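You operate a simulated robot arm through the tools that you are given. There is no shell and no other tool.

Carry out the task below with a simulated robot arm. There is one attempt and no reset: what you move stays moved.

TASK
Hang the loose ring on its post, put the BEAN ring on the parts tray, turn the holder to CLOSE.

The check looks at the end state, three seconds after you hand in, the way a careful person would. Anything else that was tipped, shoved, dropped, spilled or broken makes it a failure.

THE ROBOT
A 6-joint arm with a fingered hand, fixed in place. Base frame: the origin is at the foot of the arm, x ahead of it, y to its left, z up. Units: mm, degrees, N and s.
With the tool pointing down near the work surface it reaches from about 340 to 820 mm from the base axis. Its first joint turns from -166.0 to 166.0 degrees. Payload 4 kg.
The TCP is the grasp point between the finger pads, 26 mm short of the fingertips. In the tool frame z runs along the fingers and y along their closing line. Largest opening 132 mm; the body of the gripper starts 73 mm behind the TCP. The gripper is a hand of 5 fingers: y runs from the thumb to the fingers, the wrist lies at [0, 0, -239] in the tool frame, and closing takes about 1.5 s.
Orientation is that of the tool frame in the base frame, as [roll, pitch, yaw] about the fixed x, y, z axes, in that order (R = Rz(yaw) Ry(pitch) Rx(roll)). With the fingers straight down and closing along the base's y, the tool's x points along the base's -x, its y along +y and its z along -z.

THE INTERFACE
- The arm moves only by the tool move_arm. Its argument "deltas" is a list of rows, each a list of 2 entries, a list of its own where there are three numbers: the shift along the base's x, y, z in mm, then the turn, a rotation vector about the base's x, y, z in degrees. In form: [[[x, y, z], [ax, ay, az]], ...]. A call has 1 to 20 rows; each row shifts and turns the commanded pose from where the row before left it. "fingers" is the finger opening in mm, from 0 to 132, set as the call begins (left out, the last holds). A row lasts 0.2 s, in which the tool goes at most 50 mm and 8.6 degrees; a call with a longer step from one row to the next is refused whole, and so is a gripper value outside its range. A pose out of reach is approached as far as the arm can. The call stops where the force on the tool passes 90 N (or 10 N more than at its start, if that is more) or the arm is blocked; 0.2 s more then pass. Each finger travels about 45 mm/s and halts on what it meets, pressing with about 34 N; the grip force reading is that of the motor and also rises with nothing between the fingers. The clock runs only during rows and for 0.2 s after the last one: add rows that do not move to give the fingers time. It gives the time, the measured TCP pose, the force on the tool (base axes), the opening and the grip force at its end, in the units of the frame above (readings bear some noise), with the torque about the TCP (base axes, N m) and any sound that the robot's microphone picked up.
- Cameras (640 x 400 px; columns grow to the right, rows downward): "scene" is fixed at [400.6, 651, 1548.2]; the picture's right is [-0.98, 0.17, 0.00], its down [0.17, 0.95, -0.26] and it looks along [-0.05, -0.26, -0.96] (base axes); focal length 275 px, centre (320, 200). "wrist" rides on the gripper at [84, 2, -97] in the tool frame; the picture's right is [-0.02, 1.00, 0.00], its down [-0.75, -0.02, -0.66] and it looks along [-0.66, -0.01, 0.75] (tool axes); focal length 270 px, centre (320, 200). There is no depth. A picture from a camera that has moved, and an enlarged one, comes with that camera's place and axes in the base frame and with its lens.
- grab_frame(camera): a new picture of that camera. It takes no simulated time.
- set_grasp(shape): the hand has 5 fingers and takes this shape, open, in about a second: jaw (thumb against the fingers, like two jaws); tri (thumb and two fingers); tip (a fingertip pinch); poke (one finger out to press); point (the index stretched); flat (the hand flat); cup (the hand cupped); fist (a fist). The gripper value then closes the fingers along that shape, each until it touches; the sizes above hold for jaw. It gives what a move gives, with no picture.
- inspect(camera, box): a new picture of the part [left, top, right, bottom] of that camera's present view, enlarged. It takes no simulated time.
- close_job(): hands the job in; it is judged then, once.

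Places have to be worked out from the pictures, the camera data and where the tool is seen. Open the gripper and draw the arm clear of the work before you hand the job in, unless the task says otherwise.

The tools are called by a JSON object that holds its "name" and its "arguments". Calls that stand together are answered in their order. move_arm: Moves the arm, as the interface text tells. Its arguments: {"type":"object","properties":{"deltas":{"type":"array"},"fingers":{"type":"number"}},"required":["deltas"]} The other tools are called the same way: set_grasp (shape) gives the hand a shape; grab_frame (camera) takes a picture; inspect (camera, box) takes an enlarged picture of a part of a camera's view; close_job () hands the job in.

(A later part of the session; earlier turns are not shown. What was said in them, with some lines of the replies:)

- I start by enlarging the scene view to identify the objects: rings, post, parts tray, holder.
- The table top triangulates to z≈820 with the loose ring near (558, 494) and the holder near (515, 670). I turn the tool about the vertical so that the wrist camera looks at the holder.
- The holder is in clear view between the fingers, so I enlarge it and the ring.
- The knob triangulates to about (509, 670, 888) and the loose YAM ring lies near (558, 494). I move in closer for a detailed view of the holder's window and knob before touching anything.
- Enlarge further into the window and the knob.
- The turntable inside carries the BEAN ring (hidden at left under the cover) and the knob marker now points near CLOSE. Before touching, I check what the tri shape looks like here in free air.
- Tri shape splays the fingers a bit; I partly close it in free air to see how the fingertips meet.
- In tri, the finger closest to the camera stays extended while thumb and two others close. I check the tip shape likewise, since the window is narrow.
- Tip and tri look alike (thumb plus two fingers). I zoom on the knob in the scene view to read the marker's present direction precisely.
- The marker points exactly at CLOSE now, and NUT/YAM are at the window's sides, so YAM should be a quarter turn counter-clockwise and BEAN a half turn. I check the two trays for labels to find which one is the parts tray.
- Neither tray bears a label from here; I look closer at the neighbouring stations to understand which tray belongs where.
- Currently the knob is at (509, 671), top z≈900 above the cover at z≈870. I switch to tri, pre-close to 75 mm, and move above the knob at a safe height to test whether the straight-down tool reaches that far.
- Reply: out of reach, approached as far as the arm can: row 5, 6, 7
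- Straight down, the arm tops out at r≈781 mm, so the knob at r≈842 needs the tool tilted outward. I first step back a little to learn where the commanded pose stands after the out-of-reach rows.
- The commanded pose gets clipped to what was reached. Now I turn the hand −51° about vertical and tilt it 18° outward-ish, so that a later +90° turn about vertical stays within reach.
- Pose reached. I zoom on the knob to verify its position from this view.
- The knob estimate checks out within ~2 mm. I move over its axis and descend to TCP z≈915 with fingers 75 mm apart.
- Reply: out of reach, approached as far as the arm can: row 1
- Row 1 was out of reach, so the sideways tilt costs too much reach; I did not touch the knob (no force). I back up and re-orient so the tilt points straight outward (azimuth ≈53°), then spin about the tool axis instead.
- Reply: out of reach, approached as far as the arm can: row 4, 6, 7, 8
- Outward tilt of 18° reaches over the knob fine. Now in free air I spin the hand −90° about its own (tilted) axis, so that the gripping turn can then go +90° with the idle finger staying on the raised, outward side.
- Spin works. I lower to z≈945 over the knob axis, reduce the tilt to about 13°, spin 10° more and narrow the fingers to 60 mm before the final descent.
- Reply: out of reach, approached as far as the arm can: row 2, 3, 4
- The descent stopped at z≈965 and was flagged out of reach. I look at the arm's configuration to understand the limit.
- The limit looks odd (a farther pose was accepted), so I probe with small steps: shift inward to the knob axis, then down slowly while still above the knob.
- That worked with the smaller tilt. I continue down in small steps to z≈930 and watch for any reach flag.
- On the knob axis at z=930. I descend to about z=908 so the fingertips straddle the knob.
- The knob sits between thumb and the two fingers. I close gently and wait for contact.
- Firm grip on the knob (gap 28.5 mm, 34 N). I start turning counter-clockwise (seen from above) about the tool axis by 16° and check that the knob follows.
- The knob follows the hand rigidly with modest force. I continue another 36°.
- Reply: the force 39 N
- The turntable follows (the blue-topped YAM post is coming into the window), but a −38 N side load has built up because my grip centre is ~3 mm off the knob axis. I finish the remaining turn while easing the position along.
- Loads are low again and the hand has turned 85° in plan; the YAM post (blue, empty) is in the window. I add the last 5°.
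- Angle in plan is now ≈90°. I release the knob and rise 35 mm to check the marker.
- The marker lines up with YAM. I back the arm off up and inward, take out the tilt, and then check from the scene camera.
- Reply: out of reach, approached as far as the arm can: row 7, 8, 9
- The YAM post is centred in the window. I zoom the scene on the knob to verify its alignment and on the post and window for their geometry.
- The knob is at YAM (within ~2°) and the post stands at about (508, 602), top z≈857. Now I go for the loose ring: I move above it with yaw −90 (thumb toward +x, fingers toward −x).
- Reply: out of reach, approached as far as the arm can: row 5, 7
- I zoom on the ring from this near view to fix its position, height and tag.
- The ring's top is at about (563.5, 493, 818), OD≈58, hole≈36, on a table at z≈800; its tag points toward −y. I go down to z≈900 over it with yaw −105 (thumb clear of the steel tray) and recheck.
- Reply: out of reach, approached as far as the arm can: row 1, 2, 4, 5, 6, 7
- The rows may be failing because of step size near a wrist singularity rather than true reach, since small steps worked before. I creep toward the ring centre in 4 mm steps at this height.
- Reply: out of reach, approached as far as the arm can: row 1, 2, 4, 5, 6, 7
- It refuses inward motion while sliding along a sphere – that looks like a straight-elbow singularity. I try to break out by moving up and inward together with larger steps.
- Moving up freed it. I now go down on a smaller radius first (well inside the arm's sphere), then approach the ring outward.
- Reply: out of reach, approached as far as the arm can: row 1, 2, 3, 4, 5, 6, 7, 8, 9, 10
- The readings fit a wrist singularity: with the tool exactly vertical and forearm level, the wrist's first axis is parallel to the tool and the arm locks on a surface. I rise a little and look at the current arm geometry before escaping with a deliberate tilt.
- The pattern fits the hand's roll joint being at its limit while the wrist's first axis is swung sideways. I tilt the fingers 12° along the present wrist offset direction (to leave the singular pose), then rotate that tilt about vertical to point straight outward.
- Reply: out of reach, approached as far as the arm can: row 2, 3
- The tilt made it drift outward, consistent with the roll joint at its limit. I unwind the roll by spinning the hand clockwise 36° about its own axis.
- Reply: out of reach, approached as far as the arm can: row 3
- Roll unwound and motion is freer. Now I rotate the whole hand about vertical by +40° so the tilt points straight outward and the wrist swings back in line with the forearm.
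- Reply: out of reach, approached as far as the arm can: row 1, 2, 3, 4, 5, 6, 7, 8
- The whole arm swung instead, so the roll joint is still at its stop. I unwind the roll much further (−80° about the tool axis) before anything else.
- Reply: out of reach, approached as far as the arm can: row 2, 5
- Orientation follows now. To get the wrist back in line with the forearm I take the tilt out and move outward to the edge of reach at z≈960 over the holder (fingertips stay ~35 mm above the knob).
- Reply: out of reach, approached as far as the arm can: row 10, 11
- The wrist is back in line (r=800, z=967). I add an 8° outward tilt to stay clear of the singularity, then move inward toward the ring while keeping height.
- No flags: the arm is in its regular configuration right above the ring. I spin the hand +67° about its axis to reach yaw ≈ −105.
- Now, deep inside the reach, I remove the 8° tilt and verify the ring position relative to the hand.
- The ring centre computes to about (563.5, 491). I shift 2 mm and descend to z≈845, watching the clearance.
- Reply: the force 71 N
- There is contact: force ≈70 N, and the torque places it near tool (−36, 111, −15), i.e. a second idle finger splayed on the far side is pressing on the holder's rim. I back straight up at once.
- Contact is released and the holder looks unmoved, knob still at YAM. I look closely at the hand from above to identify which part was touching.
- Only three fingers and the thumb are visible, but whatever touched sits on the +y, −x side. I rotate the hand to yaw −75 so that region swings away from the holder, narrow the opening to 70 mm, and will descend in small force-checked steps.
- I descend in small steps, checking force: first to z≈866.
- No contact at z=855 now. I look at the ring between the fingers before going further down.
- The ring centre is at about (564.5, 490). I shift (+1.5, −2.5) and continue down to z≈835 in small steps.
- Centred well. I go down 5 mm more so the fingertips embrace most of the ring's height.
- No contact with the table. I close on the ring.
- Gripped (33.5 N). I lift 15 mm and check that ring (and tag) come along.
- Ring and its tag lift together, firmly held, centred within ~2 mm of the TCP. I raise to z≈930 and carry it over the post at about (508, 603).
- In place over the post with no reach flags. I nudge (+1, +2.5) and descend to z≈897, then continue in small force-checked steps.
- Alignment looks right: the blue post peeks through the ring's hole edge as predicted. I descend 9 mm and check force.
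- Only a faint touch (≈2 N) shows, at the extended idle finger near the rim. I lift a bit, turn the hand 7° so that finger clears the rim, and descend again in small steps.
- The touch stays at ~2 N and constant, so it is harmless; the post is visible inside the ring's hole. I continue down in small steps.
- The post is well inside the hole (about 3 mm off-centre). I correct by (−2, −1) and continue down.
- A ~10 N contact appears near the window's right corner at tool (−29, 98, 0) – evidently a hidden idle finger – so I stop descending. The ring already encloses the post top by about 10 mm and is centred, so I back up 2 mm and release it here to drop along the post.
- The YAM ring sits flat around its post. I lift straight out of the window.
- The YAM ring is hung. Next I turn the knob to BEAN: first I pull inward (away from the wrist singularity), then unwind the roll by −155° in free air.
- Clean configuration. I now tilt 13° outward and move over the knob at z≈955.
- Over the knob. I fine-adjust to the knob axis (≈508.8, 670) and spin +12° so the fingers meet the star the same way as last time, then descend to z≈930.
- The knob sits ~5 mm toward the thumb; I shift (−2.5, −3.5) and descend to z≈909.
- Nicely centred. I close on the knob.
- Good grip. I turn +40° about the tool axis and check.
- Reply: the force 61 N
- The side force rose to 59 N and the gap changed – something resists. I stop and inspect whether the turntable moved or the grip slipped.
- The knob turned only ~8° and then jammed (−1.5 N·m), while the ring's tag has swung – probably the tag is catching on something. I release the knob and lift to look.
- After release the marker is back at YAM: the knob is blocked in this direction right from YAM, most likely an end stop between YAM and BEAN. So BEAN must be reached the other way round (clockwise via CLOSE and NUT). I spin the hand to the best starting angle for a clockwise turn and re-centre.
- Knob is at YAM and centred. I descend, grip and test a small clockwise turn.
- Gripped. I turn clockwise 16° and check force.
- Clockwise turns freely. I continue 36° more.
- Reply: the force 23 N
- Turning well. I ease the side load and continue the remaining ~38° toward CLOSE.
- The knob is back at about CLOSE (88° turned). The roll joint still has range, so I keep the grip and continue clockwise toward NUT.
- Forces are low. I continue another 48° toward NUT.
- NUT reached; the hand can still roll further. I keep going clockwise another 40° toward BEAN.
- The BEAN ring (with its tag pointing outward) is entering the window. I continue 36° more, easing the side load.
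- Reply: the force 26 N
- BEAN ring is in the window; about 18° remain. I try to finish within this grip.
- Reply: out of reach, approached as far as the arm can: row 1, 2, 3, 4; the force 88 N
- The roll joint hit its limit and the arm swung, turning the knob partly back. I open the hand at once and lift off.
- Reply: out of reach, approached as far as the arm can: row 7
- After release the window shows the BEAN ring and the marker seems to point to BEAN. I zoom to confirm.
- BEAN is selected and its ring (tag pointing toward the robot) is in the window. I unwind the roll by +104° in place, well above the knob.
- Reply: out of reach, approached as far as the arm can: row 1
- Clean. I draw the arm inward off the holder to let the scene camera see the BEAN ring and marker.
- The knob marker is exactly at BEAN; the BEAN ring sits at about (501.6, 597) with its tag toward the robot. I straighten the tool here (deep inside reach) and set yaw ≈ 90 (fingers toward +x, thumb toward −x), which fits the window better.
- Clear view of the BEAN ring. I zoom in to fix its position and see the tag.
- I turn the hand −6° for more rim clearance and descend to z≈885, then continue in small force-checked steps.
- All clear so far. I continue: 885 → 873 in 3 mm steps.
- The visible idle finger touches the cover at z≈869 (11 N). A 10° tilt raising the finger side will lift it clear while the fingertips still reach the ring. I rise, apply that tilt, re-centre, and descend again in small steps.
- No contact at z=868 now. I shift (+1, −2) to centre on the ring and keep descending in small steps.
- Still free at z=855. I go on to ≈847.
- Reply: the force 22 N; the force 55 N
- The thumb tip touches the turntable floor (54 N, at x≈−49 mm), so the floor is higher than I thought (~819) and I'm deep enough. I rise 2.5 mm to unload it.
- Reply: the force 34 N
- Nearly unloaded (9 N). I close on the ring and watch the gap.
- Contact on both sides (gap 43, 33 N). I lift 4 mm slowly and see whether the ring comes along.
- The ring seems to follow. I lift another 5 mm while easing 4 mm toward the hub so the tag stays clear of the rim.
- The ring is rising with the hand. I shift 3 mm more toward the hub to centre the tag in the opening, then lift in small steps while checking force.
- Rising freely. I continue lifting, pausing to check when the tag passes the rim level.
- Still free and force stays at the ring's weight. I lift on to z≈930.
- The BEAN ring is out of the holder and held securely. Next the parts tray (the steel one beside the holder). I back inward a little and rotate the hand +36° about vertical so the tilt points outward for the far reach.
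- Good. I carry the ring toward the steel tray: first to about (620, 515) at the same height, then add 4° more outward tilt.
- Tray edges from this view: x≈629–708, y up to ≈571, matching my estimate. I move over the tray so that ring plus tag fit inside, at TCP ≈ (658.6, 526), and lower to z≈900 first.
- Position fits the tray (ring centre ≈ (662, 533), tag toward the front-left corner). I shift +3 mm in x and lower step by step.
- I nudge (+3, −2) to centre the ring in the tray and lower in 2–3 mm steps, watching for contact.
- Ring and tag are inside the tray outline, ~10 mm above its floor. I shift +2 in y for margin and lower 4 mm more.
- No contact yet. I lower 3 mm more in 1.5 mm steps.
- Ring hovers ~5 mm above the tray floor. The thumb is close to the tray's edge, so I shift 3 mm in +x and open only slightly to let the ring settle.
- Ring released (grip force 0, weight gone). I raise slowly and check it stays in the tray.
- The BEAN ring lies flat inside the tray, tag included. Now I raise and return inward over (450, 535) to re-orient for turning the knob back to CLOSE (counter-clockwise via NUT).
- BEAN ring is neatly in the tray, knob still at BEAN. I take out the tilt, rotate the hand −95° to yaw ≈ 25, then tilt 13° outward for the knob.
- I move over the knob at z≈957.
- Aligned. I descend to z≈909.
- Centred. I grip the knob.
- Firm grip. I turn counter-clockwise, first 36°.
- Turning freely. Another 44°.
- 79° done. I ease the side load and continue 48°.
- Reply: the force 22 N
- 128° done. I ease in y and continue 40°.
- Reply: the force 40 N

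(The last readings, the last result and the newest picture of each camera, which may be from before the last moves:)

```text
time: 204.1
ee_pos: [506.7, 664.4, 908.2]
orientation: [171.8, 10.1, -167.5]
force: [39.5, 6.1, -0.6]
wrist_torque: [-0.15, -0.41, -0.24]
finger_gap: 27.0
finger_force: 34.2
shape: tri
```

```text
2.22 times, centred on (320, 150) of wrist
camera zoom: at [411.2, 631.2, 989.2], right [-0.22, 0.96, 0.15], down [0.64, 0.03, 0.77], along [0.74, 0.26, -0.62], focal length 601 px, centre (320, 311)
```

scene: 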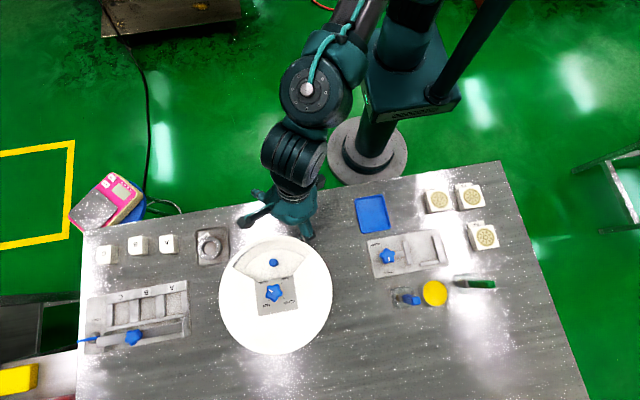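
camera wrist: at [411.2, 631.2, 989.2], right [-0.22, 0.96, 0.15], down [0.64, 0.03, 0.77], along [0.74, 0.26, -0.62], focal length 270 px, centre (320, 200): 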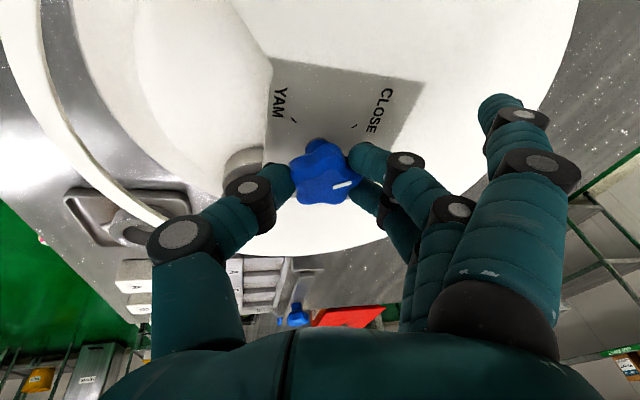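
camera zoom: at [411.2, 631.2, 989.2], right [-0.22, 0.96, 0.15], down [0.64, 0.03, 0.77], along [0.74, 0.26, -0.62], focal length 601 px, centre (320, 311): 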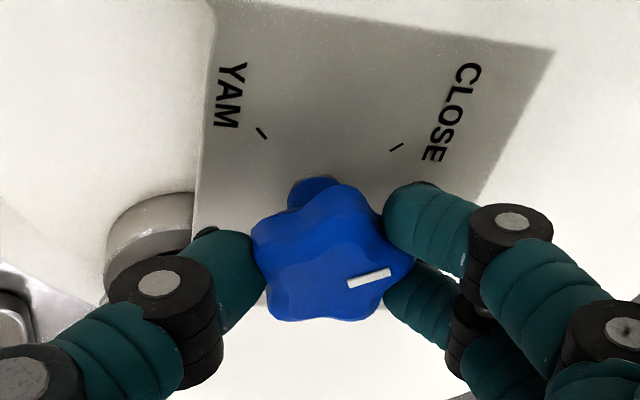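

168° done; a side force built up, so I ease +2.5 mm in x and turn the last 12°.

{"name": "move_arm", "arguments": {"deltas": [[[1.5, 0.3, 0], [0, 0, 0]], [[1, 0.3, 0], [-0.553, -0.713, 3.897]], [[0.2, 0, 0], [-0.553, -0.713, 3.897]], [[0.2, 0, 0], [-0.553, -0.713, 3.897]], [[0, 0, 0], [0, 0, 0]]]}}

{"name": "inspect", "arguments": {"camera": "wrist", "box": [200, 60, 440, 240]}}

```text
time: 205.3
ee_pos: [507.8, 665.4, 908.4]
orientation: [174.0, 11.3, -155.0]
force: [-1.2, -7.4, 10.5]
wrist_torque: [-0.21, 0.19, -0.01]
finger_gap: 28.2
finger_force: 34.3
shape: tri
```

```text
2.22 times, centred on (320, 150) of wrist
camera zoom: at [418.6, 615.8, 986.8], right [-0.42, 0.9, 0.1], down [0.59, 0.18, 0.79], along [0.69, 0.39, -0.61], focal length 601 px, centre (320, 311)
```

zoom: 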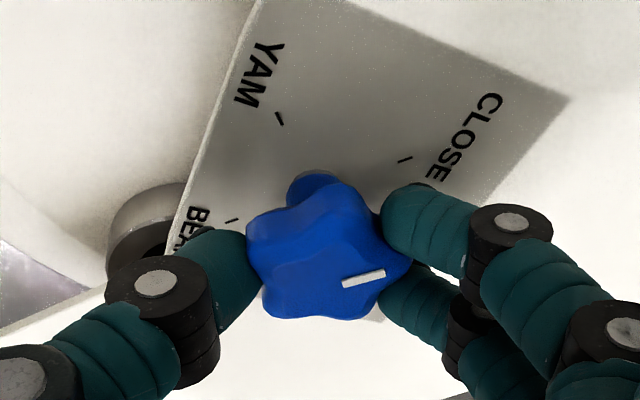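

Side load gone; the marker computes to within ~2–3° of CLOSE. I release, lift clear and check with the scene camera.

{"name": "move_arm", "arguments": {"deltas": [[[0, 0, 0], [0, 0, 0]], [[0, 0, 0], [0, 0, 0]], [[0, 0, 0], [0, 0, 0]], [[0, 0, 0], [0, 0, 0]], [[0, 0, 5], [0, 0, 0]], [[0, 0, 10], [0, 0, 0]], [[0, 0, 10], [0, 0, 0]], [[0, 0, 10], [0, 0, 0]], [[0, 0, 0], [0, 0, 0]]], "fingers": 65}}

{"name": "inspect", "arguments": {"camera": "wrist", "box": [200, 40, 440, 220]}}

```text
time: 207.3
ee_pos: [509.5, 666.6, 942.4]
orientation: [174.1, 11.4, -155.4]
force: [1.1, 0.2, 1.1]
wrist_torque: [-0.01, 0.01, -0.03]
finger_gap: 64.2
finger_force: 0.0
shape: tri
```

```text
2.22 times, centred on (320, 130) of wrist
camera zoom: at [419.4, 615.7, 1020.9], right [-0.42, 0.9, 0.11], down [0.59, 0.18, 0.79], along [0.69, 0.39, -0.6], focal length 601 px, centre (320, 356)
```

zoom: 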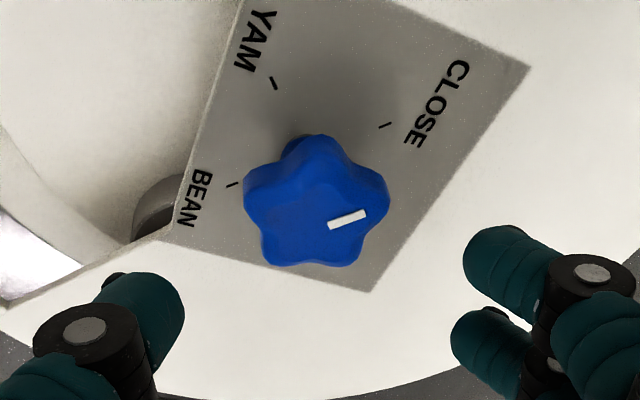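

I draw the arm inward and up, keeping the tilt until well inside, then straighten, and check with the scene camera.

{"name": "move_arm", "arguments": {"deltas": [[[0, 0, 8], [0, 0, 0]], [[-5.5, -11.5, 4], [0, 0, 0]], [[-5.6, -11.8, 2], [0, 0, 0]], [[-5.6, -11.8, 0], [0, 0, 0]], [[-5.6, -11.8, 0], [0, 0, 0]], [[-5.6, -11.8, 0], [0, 0, 0]], [[-5.6, -11.8, 0], [0, 0, 0]], [[-5.6, -11.8, 0], [0, 0, 0]], [[-5.6, -11.8, 0], [0, 0, 0]], [[-5.6, -11.8, 0], [0, 0, 0]], [[-5.6, -11.8, 0], [0, 0, 0]], [[-5.6, -11.8, 0], [0, 0, 0]], [[-5.6, -12, 0], [0, 0, 0]], [[0, 0, 0], [0, 0, 0]]]}}

{"name": "grab_frame", "arguments": {"camera": "scene"}}

{"name": "inspect", "arguments": {"camera": "scene", "box": [245, 270, 305, 315]}}

{"name": "inspect", "arguments": {"camera": "scene", "box": [180, 200, 340, 320]}}

```text
time: 210.3
ee_pos: [441.3, 522.8, 957.7]
orientation: [174.1, 11.4, -155.4]
force: [0.8, 0.0, 0.1]
wrist_torque: [0.0, -0.02, 0.04]
finger_gap: 64.2
finger_force: 0.1
shape: tri
```

```text
taken
```

scene: 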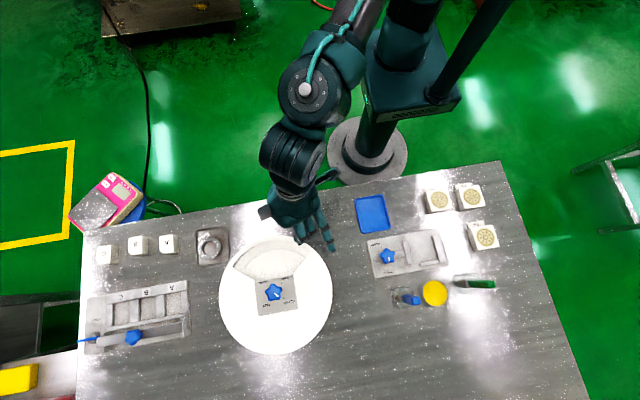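

```text
8.89 times, centred on (275, 292) of scene
camera zoom: at [400.6, 651.0, 1548.2], right [-0.98, 0.17, 0.0], down [0.17, 0.95, -0.26], along [-0.05, -0.26, -0.96], focal length 2448 px, centre (720, -622)
```

zoom: 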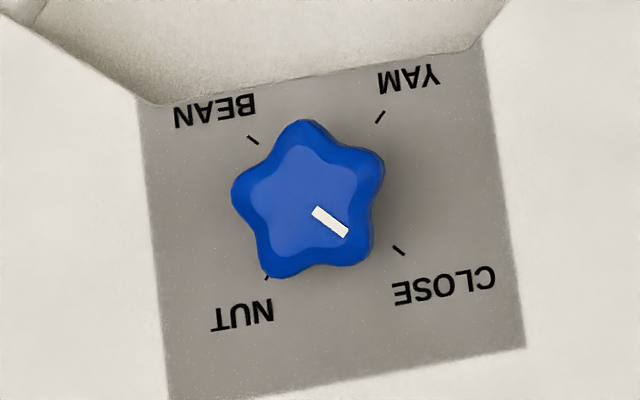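

```text
3.33 times, centred on (260, 260) of scene
camera zoom: at [400.6, 651.0, 1548.2], right [-0.98, 0.17, 0.0], down [0.17, 0.95, -0.26], along [-0.05, -0.26, -0.96], focal length 918 px, centre (520, 0)
```

zoom: 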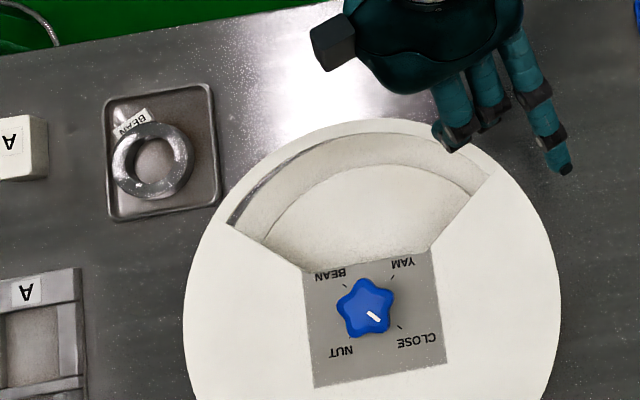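

The marker is exactly at CLOSE, the window shows the blank sector, and the BEAN ring is in the tray. I take a wrist view to verify the YAM ring under the cover and the surroundings.

{"name": "grab_frame", "arguments": {"camera": "wrist"}}

{"name": "inspect", "arguments": {"camera": "scene", "box": [340, 170, 520, 310]}}

{"name": "inspect", "arguments": {"camera": "scene", "box": [70, 200, 230, 360]}}

```text
taken
camera wrist: at [351.8, 473.9, 1035.6], right [-0.42, 0.9, 0.11], down [0.59, 0.18, 0.79], along [0.69, 0.39, -0.6], focal length 270 px, centre (320, 200)
```

wrist: 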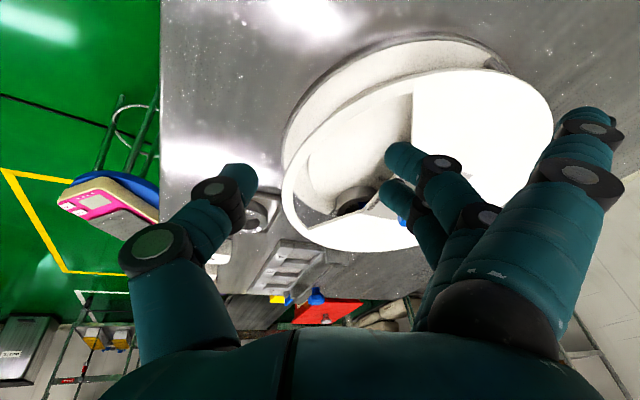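

```text
2.86 times, centred on (430, 240) of scene
camera zoom: at [400.6, 651.0, 1548.2], right [-0.98, 0.17, 0.0], down [0.17, 0.95, -0.26], along [-0.05, -0.26, -0.96], focal length 787 px, centre (6, 86)
```

zoom: 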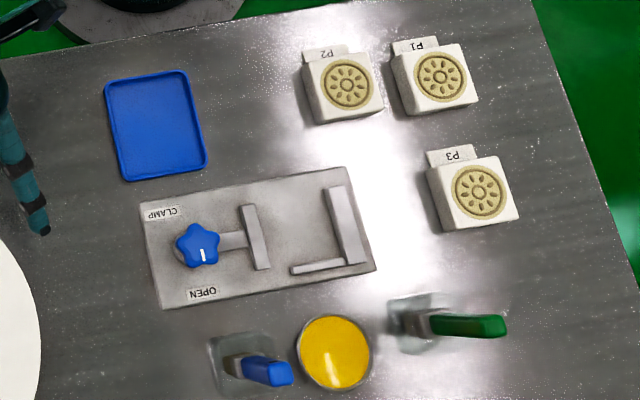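

```text
2.50 times, centred on (150, 280) of scene
camera zoom: at [400.6, 651.0, 1548.2], right [-0.98, 0.17, 0.0], down [0.17, 0.95, -0.26], along [-0.05, -0.26, -0.96], focal length 689 px, centre (745, 0)
```

zoom: 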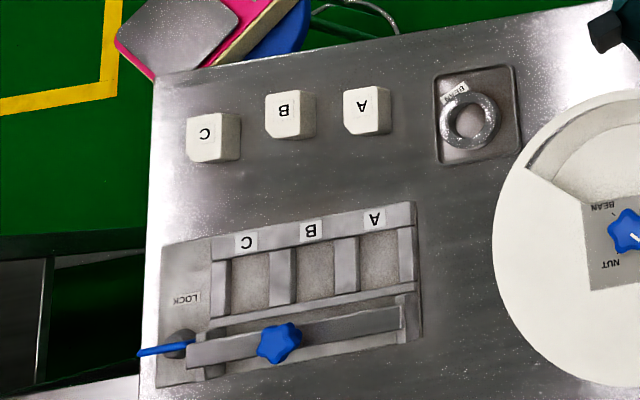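

Everything else is unchanged and the fixtures look as before. I open the hand, straighten it and retreat to a high parking pose clear of the bench work.

{"name": "move_arm", "arguments": {"deltas": [[[0, 0, 5], [-3.41, 2.67, 0]], [[0, 0, 5], [-3.41, 2.67, 0]], [[0, 0, 5], [-3.41, 2.67, 0]], [[-6, -11, 16], [0, 0, 0]], [[-6.6, -12, 18], [0, 0, 0]], [[-6.6, -12, 18], [0, 0, 0]], [[-6.6, -12, 18], [0, 0, 0]], [[-6.6, -12, 18], [0, 0, 0]], [[-6.6, -12, 18], [0, 0, 0]], [[-6.6, -12, 18], [0, 0, 0]], [[-6.6, -12, 18], [0, 0, 0]], [[-6.6, -12, 18], [0, 0, 0]], [[-6.6, -12, 18], [0, 0, 0]], [[0, 0, 0], [0, 0, 0]]], "fingers": 120}}

{"name": "grab_frame", "arguments": {"camera": "scene"}}

{"name": "grab_frame", "arguments": {"camera": "wrist"}}

```text
time: 213.3
ee_pos: [377.1, 403.6, 1151.3]
orientation: [-180.0, -0.2, -154.7]
force: [1.0, -0.2, -0.8]
wrist_torque: [0.04, 0.0, 0.0]
finger_gap: 119.8
finger_force: 0.0
shape: tri
```

```text
taken
```

scene: 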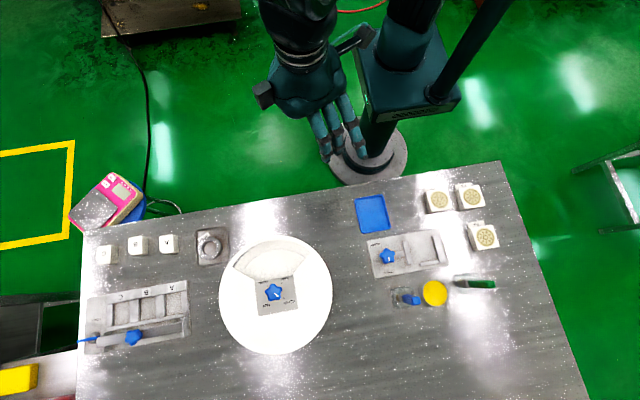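

```text
taken
camera wrist: at [300.1, 369.8, 1248.6], right [-0.41, 0.91, 0.0], down [0.69, 0.31, 0.66], along [0.6, 0.27, -0.76], focal length 270 px, centre (320, 200)
```

wrist: 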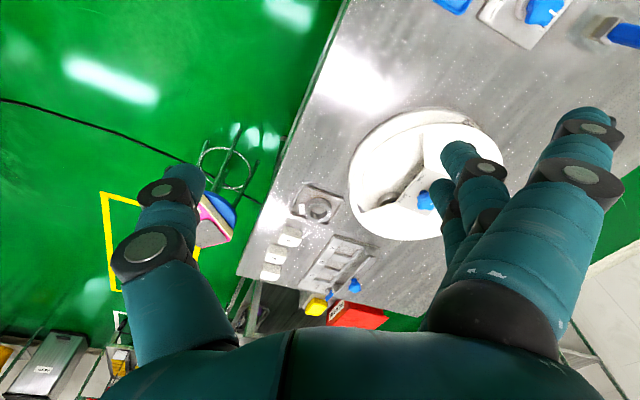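

The arm is clear, the hand open, BEAN ring in the tray, YAM ring on its post, knob at CLOSE. One last zoom on tray and knob before handing in.

{"name": "inspect", "arguments": {"camera": "scene", "box": [180, 210, 300, 310]}}

{"name": "inspect", "arguments": {"camera": "wrist", "box": [330, 90, 480, 250]}}

```text
4.00 times, centred on (240, 260) of scene
camera zoom: at [400.6, 651.0, 1548.2], right [-0.98, 0.17, 0.0], down [0.17, 0.95, -0.26], along [-0.05, -0.26, -0.96], focal length 1102 px, centre (640, -40)
```

zoom: 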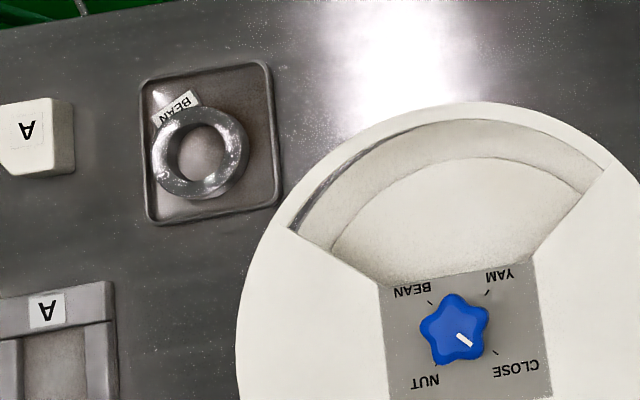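

```text
2.50 times, centred on (405, 170) of wrist
camera zoom: at [300.1, 369.8, 1248.6], right [-0.41, 0.91, 0.0], down [0.69, 0.31, 0.66], along [0.6, 0.27, -0.76], focal length 676 px, centre (108, 275)
```

zoom: 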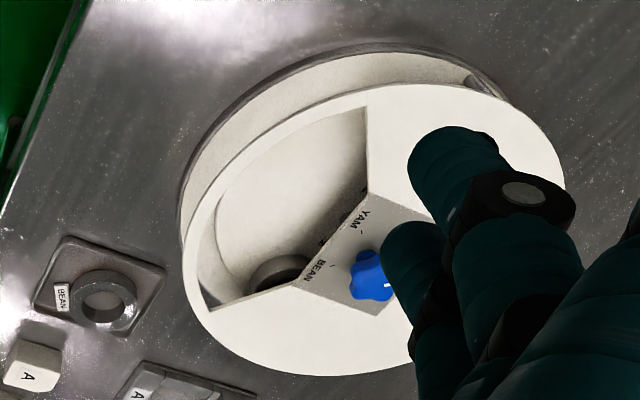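

Everything checks out in the final views, so I hand the job in.

{"name": "close_job", "arguments": {}}

```text
The job is handed in.
```

I did all three parts of the task and handed the job in. I don't have the judge's result.

- **Loose ring:** The YAM ring hangs on its post, and I saw it lying flat there after I released it. The holder has since turned and the cover hides it, so I couldn't look at it directly again at the end.
- **BEAN ring:** It lies flat inside the steel tray beside the holder, with its tag inside too. Neither tray on the bench is labelled. I took the steel one as the parts tray because it sits next to the holder and the loose ring. If the blue tray was meant, this part is wrong.
- **Holder:** The knob marker points exactly at CLOSE, as it did at the start, and the window shows the blank section.

**Contacts along the way:**
- **Holder rim:** One of the hand's fingers pressed on it with about 70 N.
- **Holder floor:** The thumb touched the floor inside with about 54 N.
- **Knob:** I pushed it against its end stop once while trying to turn directly from YAM to BEAN. Later the arm swung off the knob when its wrist reached its limit, peaking at about 88 N.

I saw no displacement or damage afterwards, and the other stations looked unchanged in the last pictures.

The gripper is open and the arm is parked high, clear of the bench.
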